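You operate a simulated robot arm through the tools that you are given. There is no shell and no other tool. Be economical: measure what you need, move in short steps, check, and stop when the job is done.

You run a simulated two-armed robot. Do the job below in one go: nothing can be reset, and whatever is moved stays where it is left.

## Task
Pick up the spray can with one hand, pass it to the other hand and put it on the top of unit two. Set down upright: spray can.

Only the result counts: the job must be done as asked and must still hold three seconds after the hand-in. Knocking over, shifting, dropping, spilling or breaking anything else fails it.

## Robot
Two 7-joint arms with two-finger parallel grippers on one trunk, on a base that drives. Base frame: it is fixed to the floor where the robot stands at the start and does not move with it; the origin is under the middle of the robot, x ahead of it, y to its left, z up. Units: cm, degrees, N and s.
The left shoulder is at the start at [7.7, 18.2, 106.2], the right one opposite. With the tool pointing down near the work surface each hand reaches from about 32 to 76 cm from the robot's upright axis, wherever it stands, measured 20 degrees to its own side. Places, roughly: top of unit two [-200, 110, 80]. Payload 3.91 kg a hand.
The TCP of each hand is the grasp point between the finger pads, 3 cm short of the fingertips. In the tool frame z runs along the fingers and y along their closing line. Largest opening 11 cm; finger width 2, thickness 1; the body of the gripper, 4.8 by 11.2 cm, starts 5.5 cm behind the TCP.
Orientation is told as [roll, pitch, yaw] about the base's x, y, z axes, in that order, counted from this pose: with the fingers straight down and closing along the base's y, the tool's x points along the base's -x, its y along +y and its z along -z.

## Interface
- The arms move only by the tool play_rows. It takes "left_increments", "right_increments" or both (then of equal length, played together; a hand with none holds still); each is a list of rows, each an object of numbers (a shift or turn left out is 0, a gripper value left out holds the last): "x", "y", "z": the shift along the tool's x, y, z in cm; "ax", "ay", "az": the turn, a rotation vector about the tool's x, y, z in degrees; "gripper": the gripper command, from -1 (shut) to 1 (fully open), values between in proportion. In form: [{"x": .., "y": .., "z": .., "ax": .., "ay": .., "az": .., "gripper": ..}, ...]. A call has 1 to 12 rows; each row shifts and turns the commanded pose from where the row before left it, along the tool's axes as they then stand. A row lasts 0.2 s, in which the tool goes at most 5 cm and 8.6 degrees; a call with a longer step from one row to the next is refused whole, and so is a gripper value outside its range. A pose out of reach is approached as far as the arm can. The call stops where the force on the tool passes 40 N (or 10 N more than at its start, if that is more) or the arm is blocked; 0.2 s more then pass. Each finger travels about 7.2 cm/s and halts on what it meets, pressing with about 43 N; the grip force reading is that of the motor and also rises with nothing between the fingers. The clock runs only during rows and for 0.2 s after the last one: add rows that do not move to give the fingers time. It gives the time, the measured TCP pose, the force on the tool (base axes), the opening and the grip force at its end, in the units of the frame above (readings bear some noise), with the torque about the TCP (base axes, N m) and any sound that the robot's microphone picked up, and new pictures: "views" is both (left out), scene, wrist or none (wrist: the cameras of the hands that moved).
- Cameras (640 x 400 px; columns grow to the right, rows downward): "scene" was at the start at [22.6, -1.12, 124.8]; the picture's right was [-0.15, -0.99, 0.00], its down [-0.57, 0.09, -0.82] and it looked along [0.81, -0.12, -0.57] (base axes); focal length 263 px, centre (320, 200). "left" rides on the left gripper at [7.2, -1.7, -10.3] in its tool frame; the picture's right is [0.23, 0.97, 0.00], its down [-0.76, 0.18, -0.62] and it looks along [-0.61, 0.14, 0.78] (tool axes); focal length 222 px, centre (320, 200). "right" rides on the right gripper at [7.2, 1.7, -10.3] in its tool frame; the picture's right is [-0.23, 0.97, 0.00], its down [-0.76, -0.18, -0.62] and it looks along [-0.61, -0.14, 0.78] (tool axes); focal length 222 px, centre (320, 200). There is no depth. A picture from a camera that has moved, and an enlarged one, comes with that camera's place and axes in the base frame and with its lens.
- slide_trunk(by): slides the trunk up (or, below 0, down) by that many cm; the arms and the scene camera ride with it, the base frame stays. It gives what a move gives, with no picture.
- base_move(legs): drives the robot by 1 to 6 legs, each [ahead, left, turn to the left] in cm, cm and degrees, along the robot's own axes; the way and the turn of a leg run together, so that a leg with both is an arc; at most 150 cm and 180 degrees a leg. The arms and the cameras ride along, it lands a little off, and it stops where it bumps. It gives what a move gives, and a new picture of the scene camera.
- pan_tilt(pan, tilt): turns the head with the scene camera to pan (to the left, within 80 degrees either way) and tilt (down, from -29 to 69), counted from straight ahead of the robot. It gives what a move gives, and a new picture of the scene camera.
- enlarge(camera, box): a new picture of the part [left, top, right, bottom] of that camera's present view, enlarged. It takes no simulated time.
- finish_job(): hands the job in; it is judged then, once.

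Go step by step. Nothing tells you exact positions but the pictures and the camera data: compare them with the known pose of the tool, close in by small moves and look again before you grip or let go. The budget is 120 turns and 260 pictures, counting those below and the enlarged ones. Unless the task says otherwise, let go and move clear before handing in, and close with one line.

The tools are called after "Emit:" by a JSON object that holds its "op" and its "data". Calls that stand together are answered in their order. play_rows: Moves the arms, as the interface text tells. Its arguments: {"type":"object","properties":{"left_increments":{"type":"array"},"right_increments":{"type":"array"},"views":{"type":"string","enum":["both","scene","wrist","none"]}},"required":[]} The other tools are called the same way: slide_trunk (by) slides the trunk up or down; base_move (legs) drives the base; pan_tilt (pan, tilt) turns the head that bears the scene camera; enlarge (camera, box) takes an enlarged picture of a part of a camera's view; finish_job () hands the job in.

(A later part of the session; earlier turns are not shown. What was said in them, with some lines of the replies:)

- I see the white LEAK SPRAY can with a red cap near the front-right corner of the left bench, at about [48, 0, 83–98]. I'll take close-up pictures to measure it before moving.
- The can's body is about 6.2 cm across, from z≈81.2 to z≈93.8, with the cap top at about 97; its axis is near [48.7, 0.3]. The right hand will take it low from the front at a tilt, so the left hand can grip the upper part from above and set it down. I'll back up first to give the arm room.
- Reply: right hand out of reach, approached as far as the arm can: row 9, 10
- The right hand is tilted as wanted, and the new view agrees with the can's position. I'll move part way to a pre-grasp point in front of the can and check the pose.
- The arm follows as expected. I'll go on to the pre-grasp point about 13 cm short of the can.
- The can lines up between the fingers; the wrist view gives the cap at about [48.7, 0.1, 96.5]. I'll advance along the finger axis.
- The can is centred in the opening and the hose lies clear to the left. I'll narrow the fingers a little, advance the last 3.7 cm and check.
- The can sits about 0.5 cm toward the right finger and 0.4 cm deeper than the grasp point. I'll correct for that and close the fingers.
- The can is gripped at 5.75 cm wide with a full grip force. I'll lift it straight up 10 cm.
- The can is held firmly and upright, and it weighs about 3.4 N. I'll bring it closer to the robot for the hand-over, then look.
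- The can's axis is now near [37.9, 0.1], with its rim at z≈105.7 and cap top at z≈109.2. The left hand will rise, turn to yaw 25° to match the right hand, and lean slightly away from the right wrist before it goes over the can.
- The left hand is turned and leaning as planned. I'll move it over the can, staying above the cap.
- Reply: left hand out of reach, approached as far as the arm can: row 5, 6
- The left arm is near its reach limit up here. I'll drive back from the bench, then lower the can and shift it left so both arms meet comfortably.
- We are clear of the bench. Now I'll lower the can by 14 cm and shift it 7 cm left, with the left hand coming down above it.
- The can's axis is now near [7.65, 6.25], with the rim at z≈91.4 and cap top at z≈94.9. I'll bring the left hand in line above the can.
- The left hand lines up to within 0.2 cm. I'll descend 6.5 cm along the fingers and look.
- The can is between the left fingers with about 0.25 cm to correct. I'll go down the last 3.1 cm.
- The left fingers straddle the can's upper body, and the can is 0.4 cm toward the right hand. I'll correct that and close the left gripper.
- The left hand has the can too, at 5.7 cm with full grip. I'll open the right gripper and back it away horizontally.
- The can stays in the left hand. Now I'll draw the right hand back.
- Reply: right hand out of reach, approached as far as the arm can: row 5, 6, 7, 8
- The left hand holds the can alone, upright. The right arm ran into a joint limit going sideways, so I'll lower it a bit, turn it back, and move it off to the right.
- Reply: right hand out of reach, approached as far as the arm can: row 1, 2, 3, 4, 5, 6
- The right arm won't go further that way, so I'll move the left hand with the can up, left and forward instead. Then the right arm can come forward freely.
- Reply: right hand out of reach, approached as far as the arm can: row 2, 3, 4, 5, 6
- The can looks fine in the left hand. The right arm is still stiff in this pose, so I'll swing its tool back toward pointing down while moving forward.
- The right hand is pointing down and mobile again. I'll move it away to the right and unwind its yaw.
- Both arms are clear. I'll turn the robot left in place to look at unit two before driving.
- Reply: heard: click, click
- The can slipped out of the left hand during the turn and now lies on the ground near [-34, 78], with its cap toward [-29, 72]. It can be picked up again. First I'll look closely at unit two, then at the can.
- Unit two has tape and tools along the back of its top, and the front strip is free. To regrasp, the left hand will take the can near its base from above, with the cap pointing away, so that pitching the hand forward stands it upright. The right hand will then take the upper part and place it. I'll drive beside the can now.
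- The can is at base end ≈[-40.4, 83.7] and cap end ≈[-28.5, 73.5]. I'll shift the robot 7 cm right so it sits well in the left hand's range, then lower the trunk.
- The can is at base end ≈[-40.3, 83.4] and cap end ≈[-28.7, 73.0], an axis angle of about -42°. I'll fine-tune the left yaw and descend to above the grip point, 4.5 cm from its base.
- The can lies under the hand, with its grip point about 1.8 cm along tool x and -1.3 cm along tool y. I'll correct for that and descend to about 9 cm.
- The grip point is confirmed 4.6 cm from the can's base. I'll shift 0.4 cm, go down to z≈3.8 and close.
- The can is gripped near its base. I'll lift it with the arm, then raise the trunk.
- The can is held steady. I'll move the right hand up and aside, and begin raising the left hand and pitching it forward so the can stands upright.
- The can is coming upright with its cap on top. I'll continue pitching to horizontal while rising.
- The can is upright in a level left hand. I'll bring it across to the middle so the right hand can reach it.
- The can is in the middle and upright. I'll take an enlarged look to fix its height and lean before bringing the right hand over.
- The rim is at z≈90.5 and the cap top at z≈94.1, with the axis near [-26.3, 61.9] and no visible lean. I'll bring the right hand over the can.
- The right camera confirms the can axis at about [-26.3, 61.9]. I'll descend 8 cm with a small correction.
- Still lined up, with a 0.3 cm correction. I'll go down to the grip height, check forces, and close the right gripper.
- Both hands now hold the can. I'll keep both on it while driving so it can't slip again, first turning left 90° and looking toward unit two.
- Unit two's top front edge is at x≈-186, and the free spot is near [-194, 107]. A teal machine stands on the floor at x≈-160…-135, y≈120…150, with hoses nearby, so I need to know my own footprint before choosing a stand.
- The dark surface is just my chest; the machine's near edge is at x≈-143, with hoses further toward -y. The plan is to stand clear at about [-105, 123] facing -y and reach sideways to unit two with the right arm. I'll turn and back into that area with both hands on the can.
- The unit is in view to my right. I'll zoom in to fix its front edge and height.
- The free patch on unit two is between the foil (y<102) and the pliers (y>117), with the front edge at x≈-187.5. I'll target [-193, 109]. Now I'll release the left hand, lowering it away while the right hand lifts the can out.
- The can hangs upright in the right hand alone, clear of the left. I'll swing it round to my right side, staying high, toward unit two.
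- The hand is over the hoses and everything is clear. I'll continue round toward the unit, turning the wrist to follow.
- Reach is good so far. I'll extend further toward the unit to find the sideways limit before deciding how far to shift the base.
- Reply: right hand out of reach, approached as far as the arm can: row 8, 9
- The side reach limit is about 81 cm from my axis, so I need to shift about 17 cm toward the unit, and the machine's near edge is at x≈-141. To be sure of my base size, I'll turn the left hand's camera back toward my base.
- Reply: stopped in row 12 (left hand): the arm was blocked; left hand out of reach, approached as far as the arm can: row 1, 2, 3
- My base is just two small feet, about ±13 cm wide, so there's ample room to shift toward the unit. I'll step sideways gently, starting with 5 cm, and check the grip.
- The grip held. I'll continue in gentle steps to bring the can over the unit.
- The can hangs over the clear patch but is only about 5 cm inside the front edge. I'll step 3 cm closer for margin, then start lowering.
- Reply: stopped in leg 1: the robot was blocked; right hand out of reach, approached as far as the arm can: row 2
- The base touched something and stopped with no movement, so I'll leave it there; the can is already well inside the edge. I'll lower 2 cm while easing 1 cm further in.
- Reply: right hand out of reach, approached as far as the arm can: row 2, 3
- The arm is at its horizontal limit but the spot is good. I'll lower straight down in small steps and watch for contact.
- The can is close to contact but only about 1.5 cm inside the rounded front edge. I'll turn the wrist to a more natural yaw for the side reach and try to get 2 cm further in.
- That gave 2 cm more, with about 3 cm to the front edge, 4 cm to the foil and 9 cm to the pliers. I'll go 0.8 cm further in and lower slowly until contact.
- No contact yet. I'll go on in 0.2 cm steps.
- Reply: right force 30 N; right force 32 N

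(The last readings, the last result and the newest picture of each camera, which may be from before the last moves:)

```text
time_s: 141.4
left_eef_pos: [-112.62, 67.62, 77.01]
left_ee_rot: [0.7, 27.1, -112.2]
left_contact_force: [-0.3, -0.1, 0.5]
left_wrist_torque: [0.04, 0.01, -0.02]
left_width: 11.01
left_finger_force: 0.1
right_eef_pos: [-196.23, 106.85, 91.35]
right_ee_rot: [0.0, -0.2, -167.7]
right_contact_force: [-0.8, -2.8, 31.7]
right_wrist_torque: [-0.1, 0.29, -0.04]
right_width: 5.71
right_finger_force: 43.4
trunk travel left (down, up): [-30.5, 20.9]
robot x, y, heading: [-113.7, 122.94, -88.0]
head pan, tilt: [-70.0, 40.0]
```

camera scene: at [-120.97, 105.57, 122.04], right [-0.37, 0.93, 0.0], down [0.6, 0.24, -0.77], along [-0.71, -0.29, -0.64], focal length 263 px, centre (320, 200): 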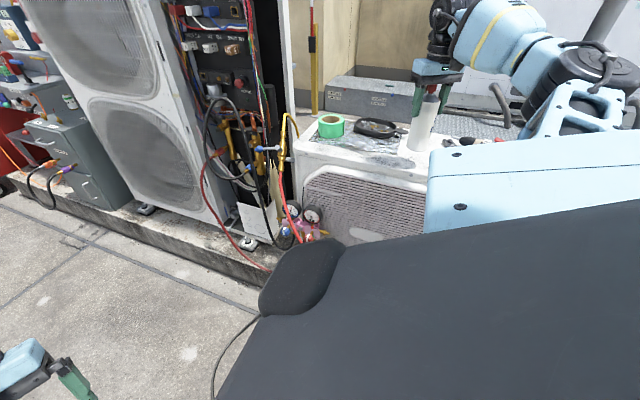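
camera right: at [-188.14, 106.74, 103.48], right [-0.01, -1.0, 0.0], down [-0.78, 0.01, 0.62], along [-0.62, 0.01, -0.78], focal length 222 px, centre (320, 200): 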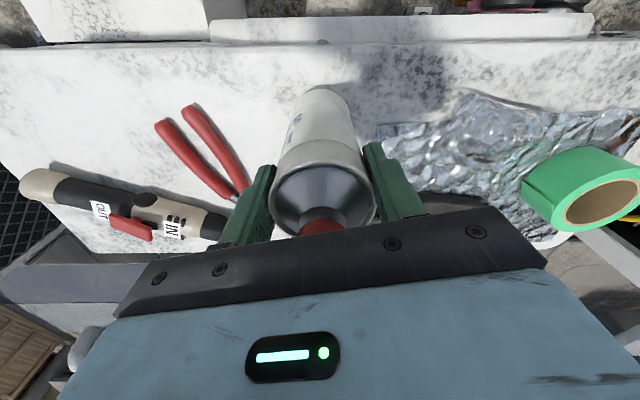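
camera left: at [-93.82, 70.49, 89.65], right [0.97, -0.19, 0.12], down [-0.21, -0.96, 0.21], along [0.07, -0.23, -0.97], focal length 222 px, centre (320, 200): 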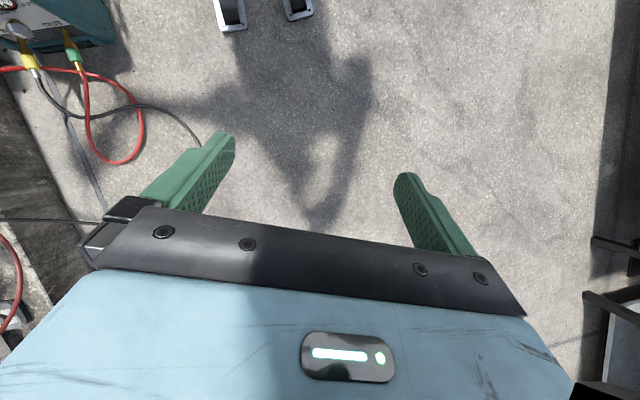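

The can is on the surface, pressing with about 30 N. I'll ease up slightly to relax that before letting go.

Emit:
{"op": "play_rows", "data": {"right_increments": [{"z": -0.15}, {"z": -0.15}, {}], "views": "wrist"}}

Emit:
{"op": "enlarge", "data": {"camera": "scene", "box": [370, 70, 470, 190]}}

```text
time_s: 142.2
left_eef_pos: [-112.73, 67.55, 77.0]
left_ee_rot: [0.8, 27.2, -112.1]
left_contact_force: [0.5, -0.7, -0.5]
left_wrist_torque: [-0.04, 0.01, -0.01]
left_width: 11.02
left_finger_force: 0.0
right_eef_pos: [-196.24, 106.84, 91.31]
right_ee_rot: [0.0, -0.1, -167.5]
right_contact_force: [0.2, -3.9, 17.7]
right_wrist_torque: [-0.47, 0.57, 0.13]
right_width: 5.71
right_finger_force: 43.0
trunk travel left (down, up): [-30.5, 20.9]
robot x, y, heading: [-113.63, 122.6, -88.1]
head pan, tilt: [-70.0, 40.0]
camera right: at [-188.85, 106.76, 101.6], right [-0.01, -1.0, 0.0], down [-0.78, 0.01, 0.62], along [-0.62, 0.01, -0.78], focal length 222 px, centre (320, 200)
```

right: 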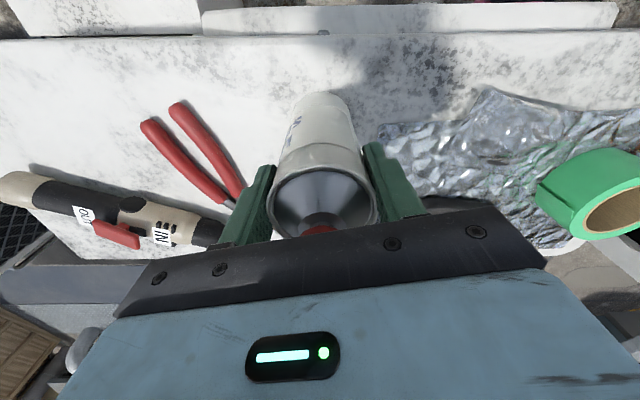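

```text
3.33 times, centred on (420, 130) of scene
camera zoom: at [-120.71, 105.58, 122.06], right [-0.37, 0.93, 0.0], down [0.6, 0.24, -0.77], along [-0.71, -0.29, -0.64], focal length 875 px, centre (-13, 433)
```

zoom: 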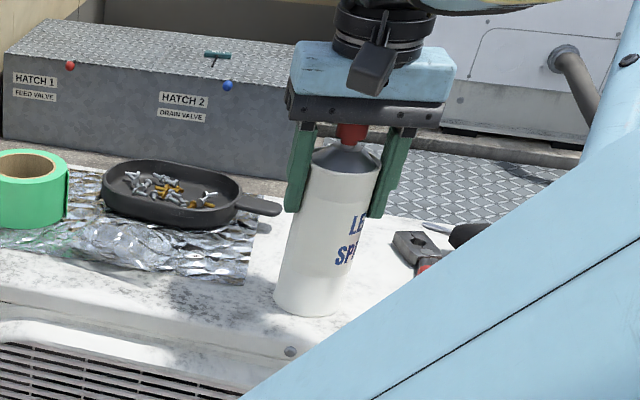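

The can stands flat on the unit. I'll relieve the remaining force and open the fingers slowly.

Emit:
{"op": "play_rows", "data": {"right_increments": [{"z": -0.15}, {"z": -0.1}, {}], "views": "none"}}

Emit:
{"op": "play_rows", "data": {"right_increments": [{"gripper": 0.05}, {}, {"gripper": 0.2}, {"gripper": 0.5}, {"gripper": 1}, {}, {}], "views": "wrist"}}

```text
time_s: 143.0
left_eef_pos: [-113.01, 67.57, 77.1]
left_ee_rot: [0.9, 27.2, -112.3]
left_contact_force: [0.0, 0.5, 0.0]
left_wrist_torque: [-0.01, -0.02, 0.0]
left_width: 11.02
left_finger_force: 0.0
right_eef_pos: [-196.44, 106.95, 91.41]
right_ee_rot: [-0.2, 0.1, -167.6]
right_contact_force: [0.6, 0.3, -3.1]
right_wrist_torque: [0.0, -0.04, -0.02]
right_width: 5.71
right_finger_force: 43.2
trunk travel left (down, up): [-30.5, 20.9]
robot x, y, heading: [-113.54, 122.73, -87.9]
head pan, tilt: [-70.0, 40.0]
```

```text
time_s: 144.6
left_eef_pos: [-113.04, 67.53, 77.07]
left_ee_rot: [1.0, 27.2, -112.2]
left_contact_force: [-0.9, -0.4, 0.0]
left_wrist_torque: [-0.02, 0.03, 0.01]
left_width: 11.01
left_finger_force: 0.1
right_eef_pos: [-196.48, 106.9, 91.55]
right_ee_rot: [0.0, 0.0, -167.6]
right_contact_force: [0.1, 0.1, 0.4]
right_wrist_torque: [-0.03, -0.01, 0.0]
right_width: 10.99
right_finger_force: 0.0
trunk travel left (down, up): [-30.5, 20.9]
robot x, y, heading: [-113.34, 122.86, -88.0]
head pan, tilt: [-70.0, 40.0]
camera right: at [-188.99, 106.75, 101.82], right [-0.01, -1.0, 0.0], down [-0.78, 0.01, 0.62], along [-0.62, 0.01, -0.78], focal length 222 px, centre (320, 200)
```

right: 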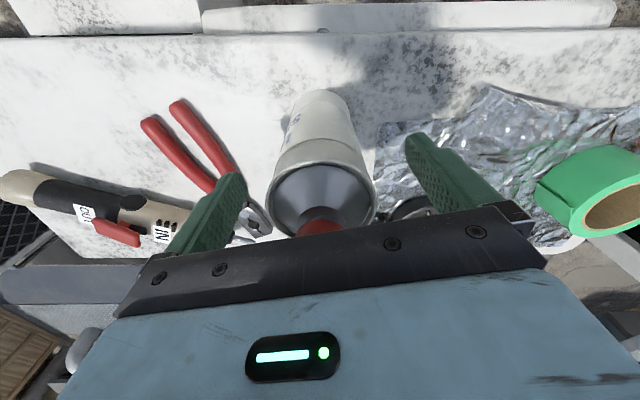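

The can is released and standing. I'll raise the hand straight up with the trunk, since that keeps it clear of the arm's reach limit, and then look.

Emit:
{"op": "slide_trunk", "data": {"by": 14}}

Emit:
{"op": "play_rows", "data": {"right_increments": [{}], "views": "both"}}

```text
time_s: 146.3
left_eef_pos: [-109.32, 64.89, 99.26]
left_ee_rot: [4.9, 19.1, -106.8]
left_contact_force: [-0.6, 0.0, 0.0]
left_wrist_torque: [0.0, -0.01, 0.01]
left_width: 10.99
left_finger_force: 0.1
right_eef_pos: [-196.41, 106.81, 105.47]
right_ee_rot: [-0.2, -0.1, -167.5]
right_contact_force: [0.1, 0.1, -0.1]
right_wrist_torque: [0.02, -0.01, -0.01]
right_width: 11.01
right_finger_force: 0.0
trunk travel left (down, up): [-44.5, 6.9]
robot x, y, heading: [-113.74, 122.72, -88.2]
head pan, tilt: [-70.0, 40.0]
```

```text
time_s: 146.7
left_eef_pos: [-109.38, 64.65, 99.16]
left_ee_rot: [5.1, 18.9, -106.9]
left_contact_force: [0.1, -0.2, -0.5]
left_wrist_torque: [0.02, 0.01, 0.02]
left_width: 11.01
left_finger_force: 0.0
right_eef_pos: [-196.29, 106.95, 105.55]
right_ee_rot: [-0.1, 0.0, -167.6]
right_contact_force: [-1.3, 0.0, 1.0]
right_wrist_torque: [0.02, 0.0, 0.01]
right_width: 11.0
right_finger_force: 0.1
trunk travel left (down, up): [-44.5, 6.9]
robot x, y, heading: [-113.64, 123.09, -88.1]
head pan, tilt: [-70.0, 40.0]
camera scene: at [-121.1, 111.16, 137.43], right [-0.37, 0.93, 0.0], down [0.6, 0.24, -0.77], along [-0.71, -0.29, -0.64], focal length 263 px, centre (320, 200)
camera right: at [-188.96, 106.8, 115.77], right [-0.01, -1.0, 0.0], down [-0.78, 0.01, 0.62], along [-0.62, 0.01, -0.78], focal length 222 px, centre (320, 200)
```

scene: 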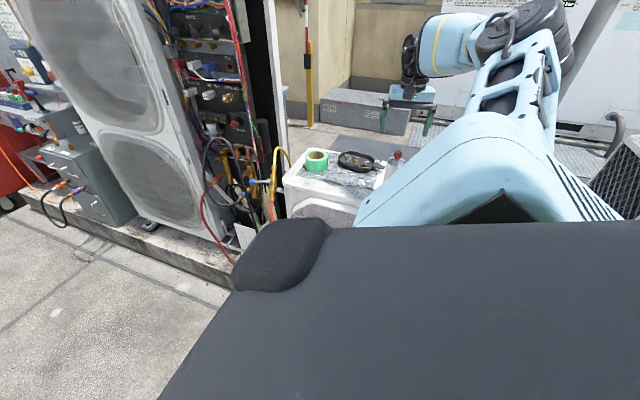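
right: 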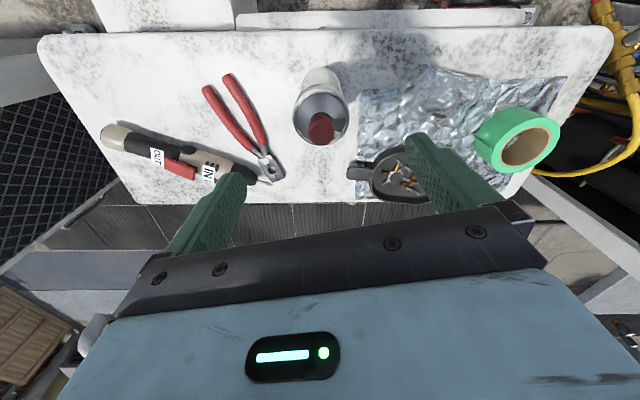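

The can stands upright on unit two, and the tools, tape, tray and foil are untouched. I'll draw the hand back away from it and check once more.

Emit:
{"op": "play_rows", "data": {"right_increments": [{"x": 1.5, "z": -0.5}, {"x": 3}, {"x": 3}, {"x": 3}, {"x": 3}, {"x": 3}, {"x": 2}, {}], "views": "wrist"}}

Emit:
{"op": "enlarge", "data": {"camera": "scene", "box": [280, 100, 480, 230]}}

```text
time_s: 148.5
left_eef_pos: [-109.23, 64.69, 99.44]
left_ee_rot: [5.1, 18.9, -106.8]
left_contact_force: [-0.8, 0.2, -0.4]
left_wrist_torque: [-0.01, -0.01, 0.0]
left_width: 11.0
left_finger_force: 0.0
right_eef_pos: [-178.17, 110.94, 105.95]
right_ee_rot: [0.1, 0.1, -167.6]
right_contact_force: [0.9, -0.2, 0.9]
right_wrist_torque: [0.04, -0.05, 0.03]
right_width: 11.02
right_finger_force: 0.1
trunk travel left (down, up): [-44.5, 6.9]
robot x, y, heading: [-113.35, 123.14, -88.2]
head pan, tilt: [-70.0, 40.0]
camera right: at [-170.72, 110.89, 116.24], right [-0.01, -1.0, 0.0], down [-0.78, 0.01, 0.62], along [-0.62, 0.01, -0.78], focal length 222 px, centre (320, 200)
```

right: 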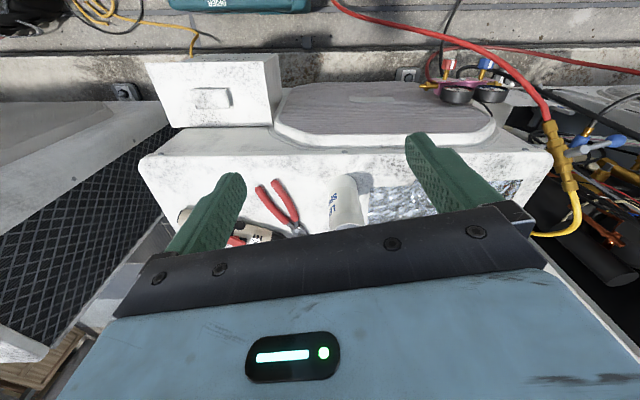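

```text
3.08 times, centred on (380, 165) of scene
camera zoom: at [-121.14, 111.15, 137.43], right [-0.37, 0.93, 0.0], down [0.6, 0.24, -0.77], along [-0.71, -0.29, -0.64], focal length 808 px, centre (135, 308)
```

zoom: 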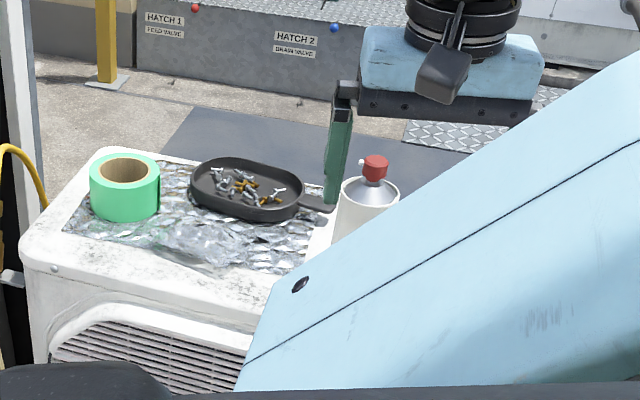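

The can stands upright on top of unit two and both hands are empty and clear, so I'm handing in.

Emit:
{"op": "finish_job", "data": {}}

```text
The job is handed in.
```

The spray can now stands upright on top of unit two, handed from the left hand to the right. It was dropped once on the way: it slipped from the left hand during a turn, and I picked it up off the floor and passed it again. The base also bumped something briefly beside unit two and stopped; I saw nothing moved, but couldn't see what it touched.
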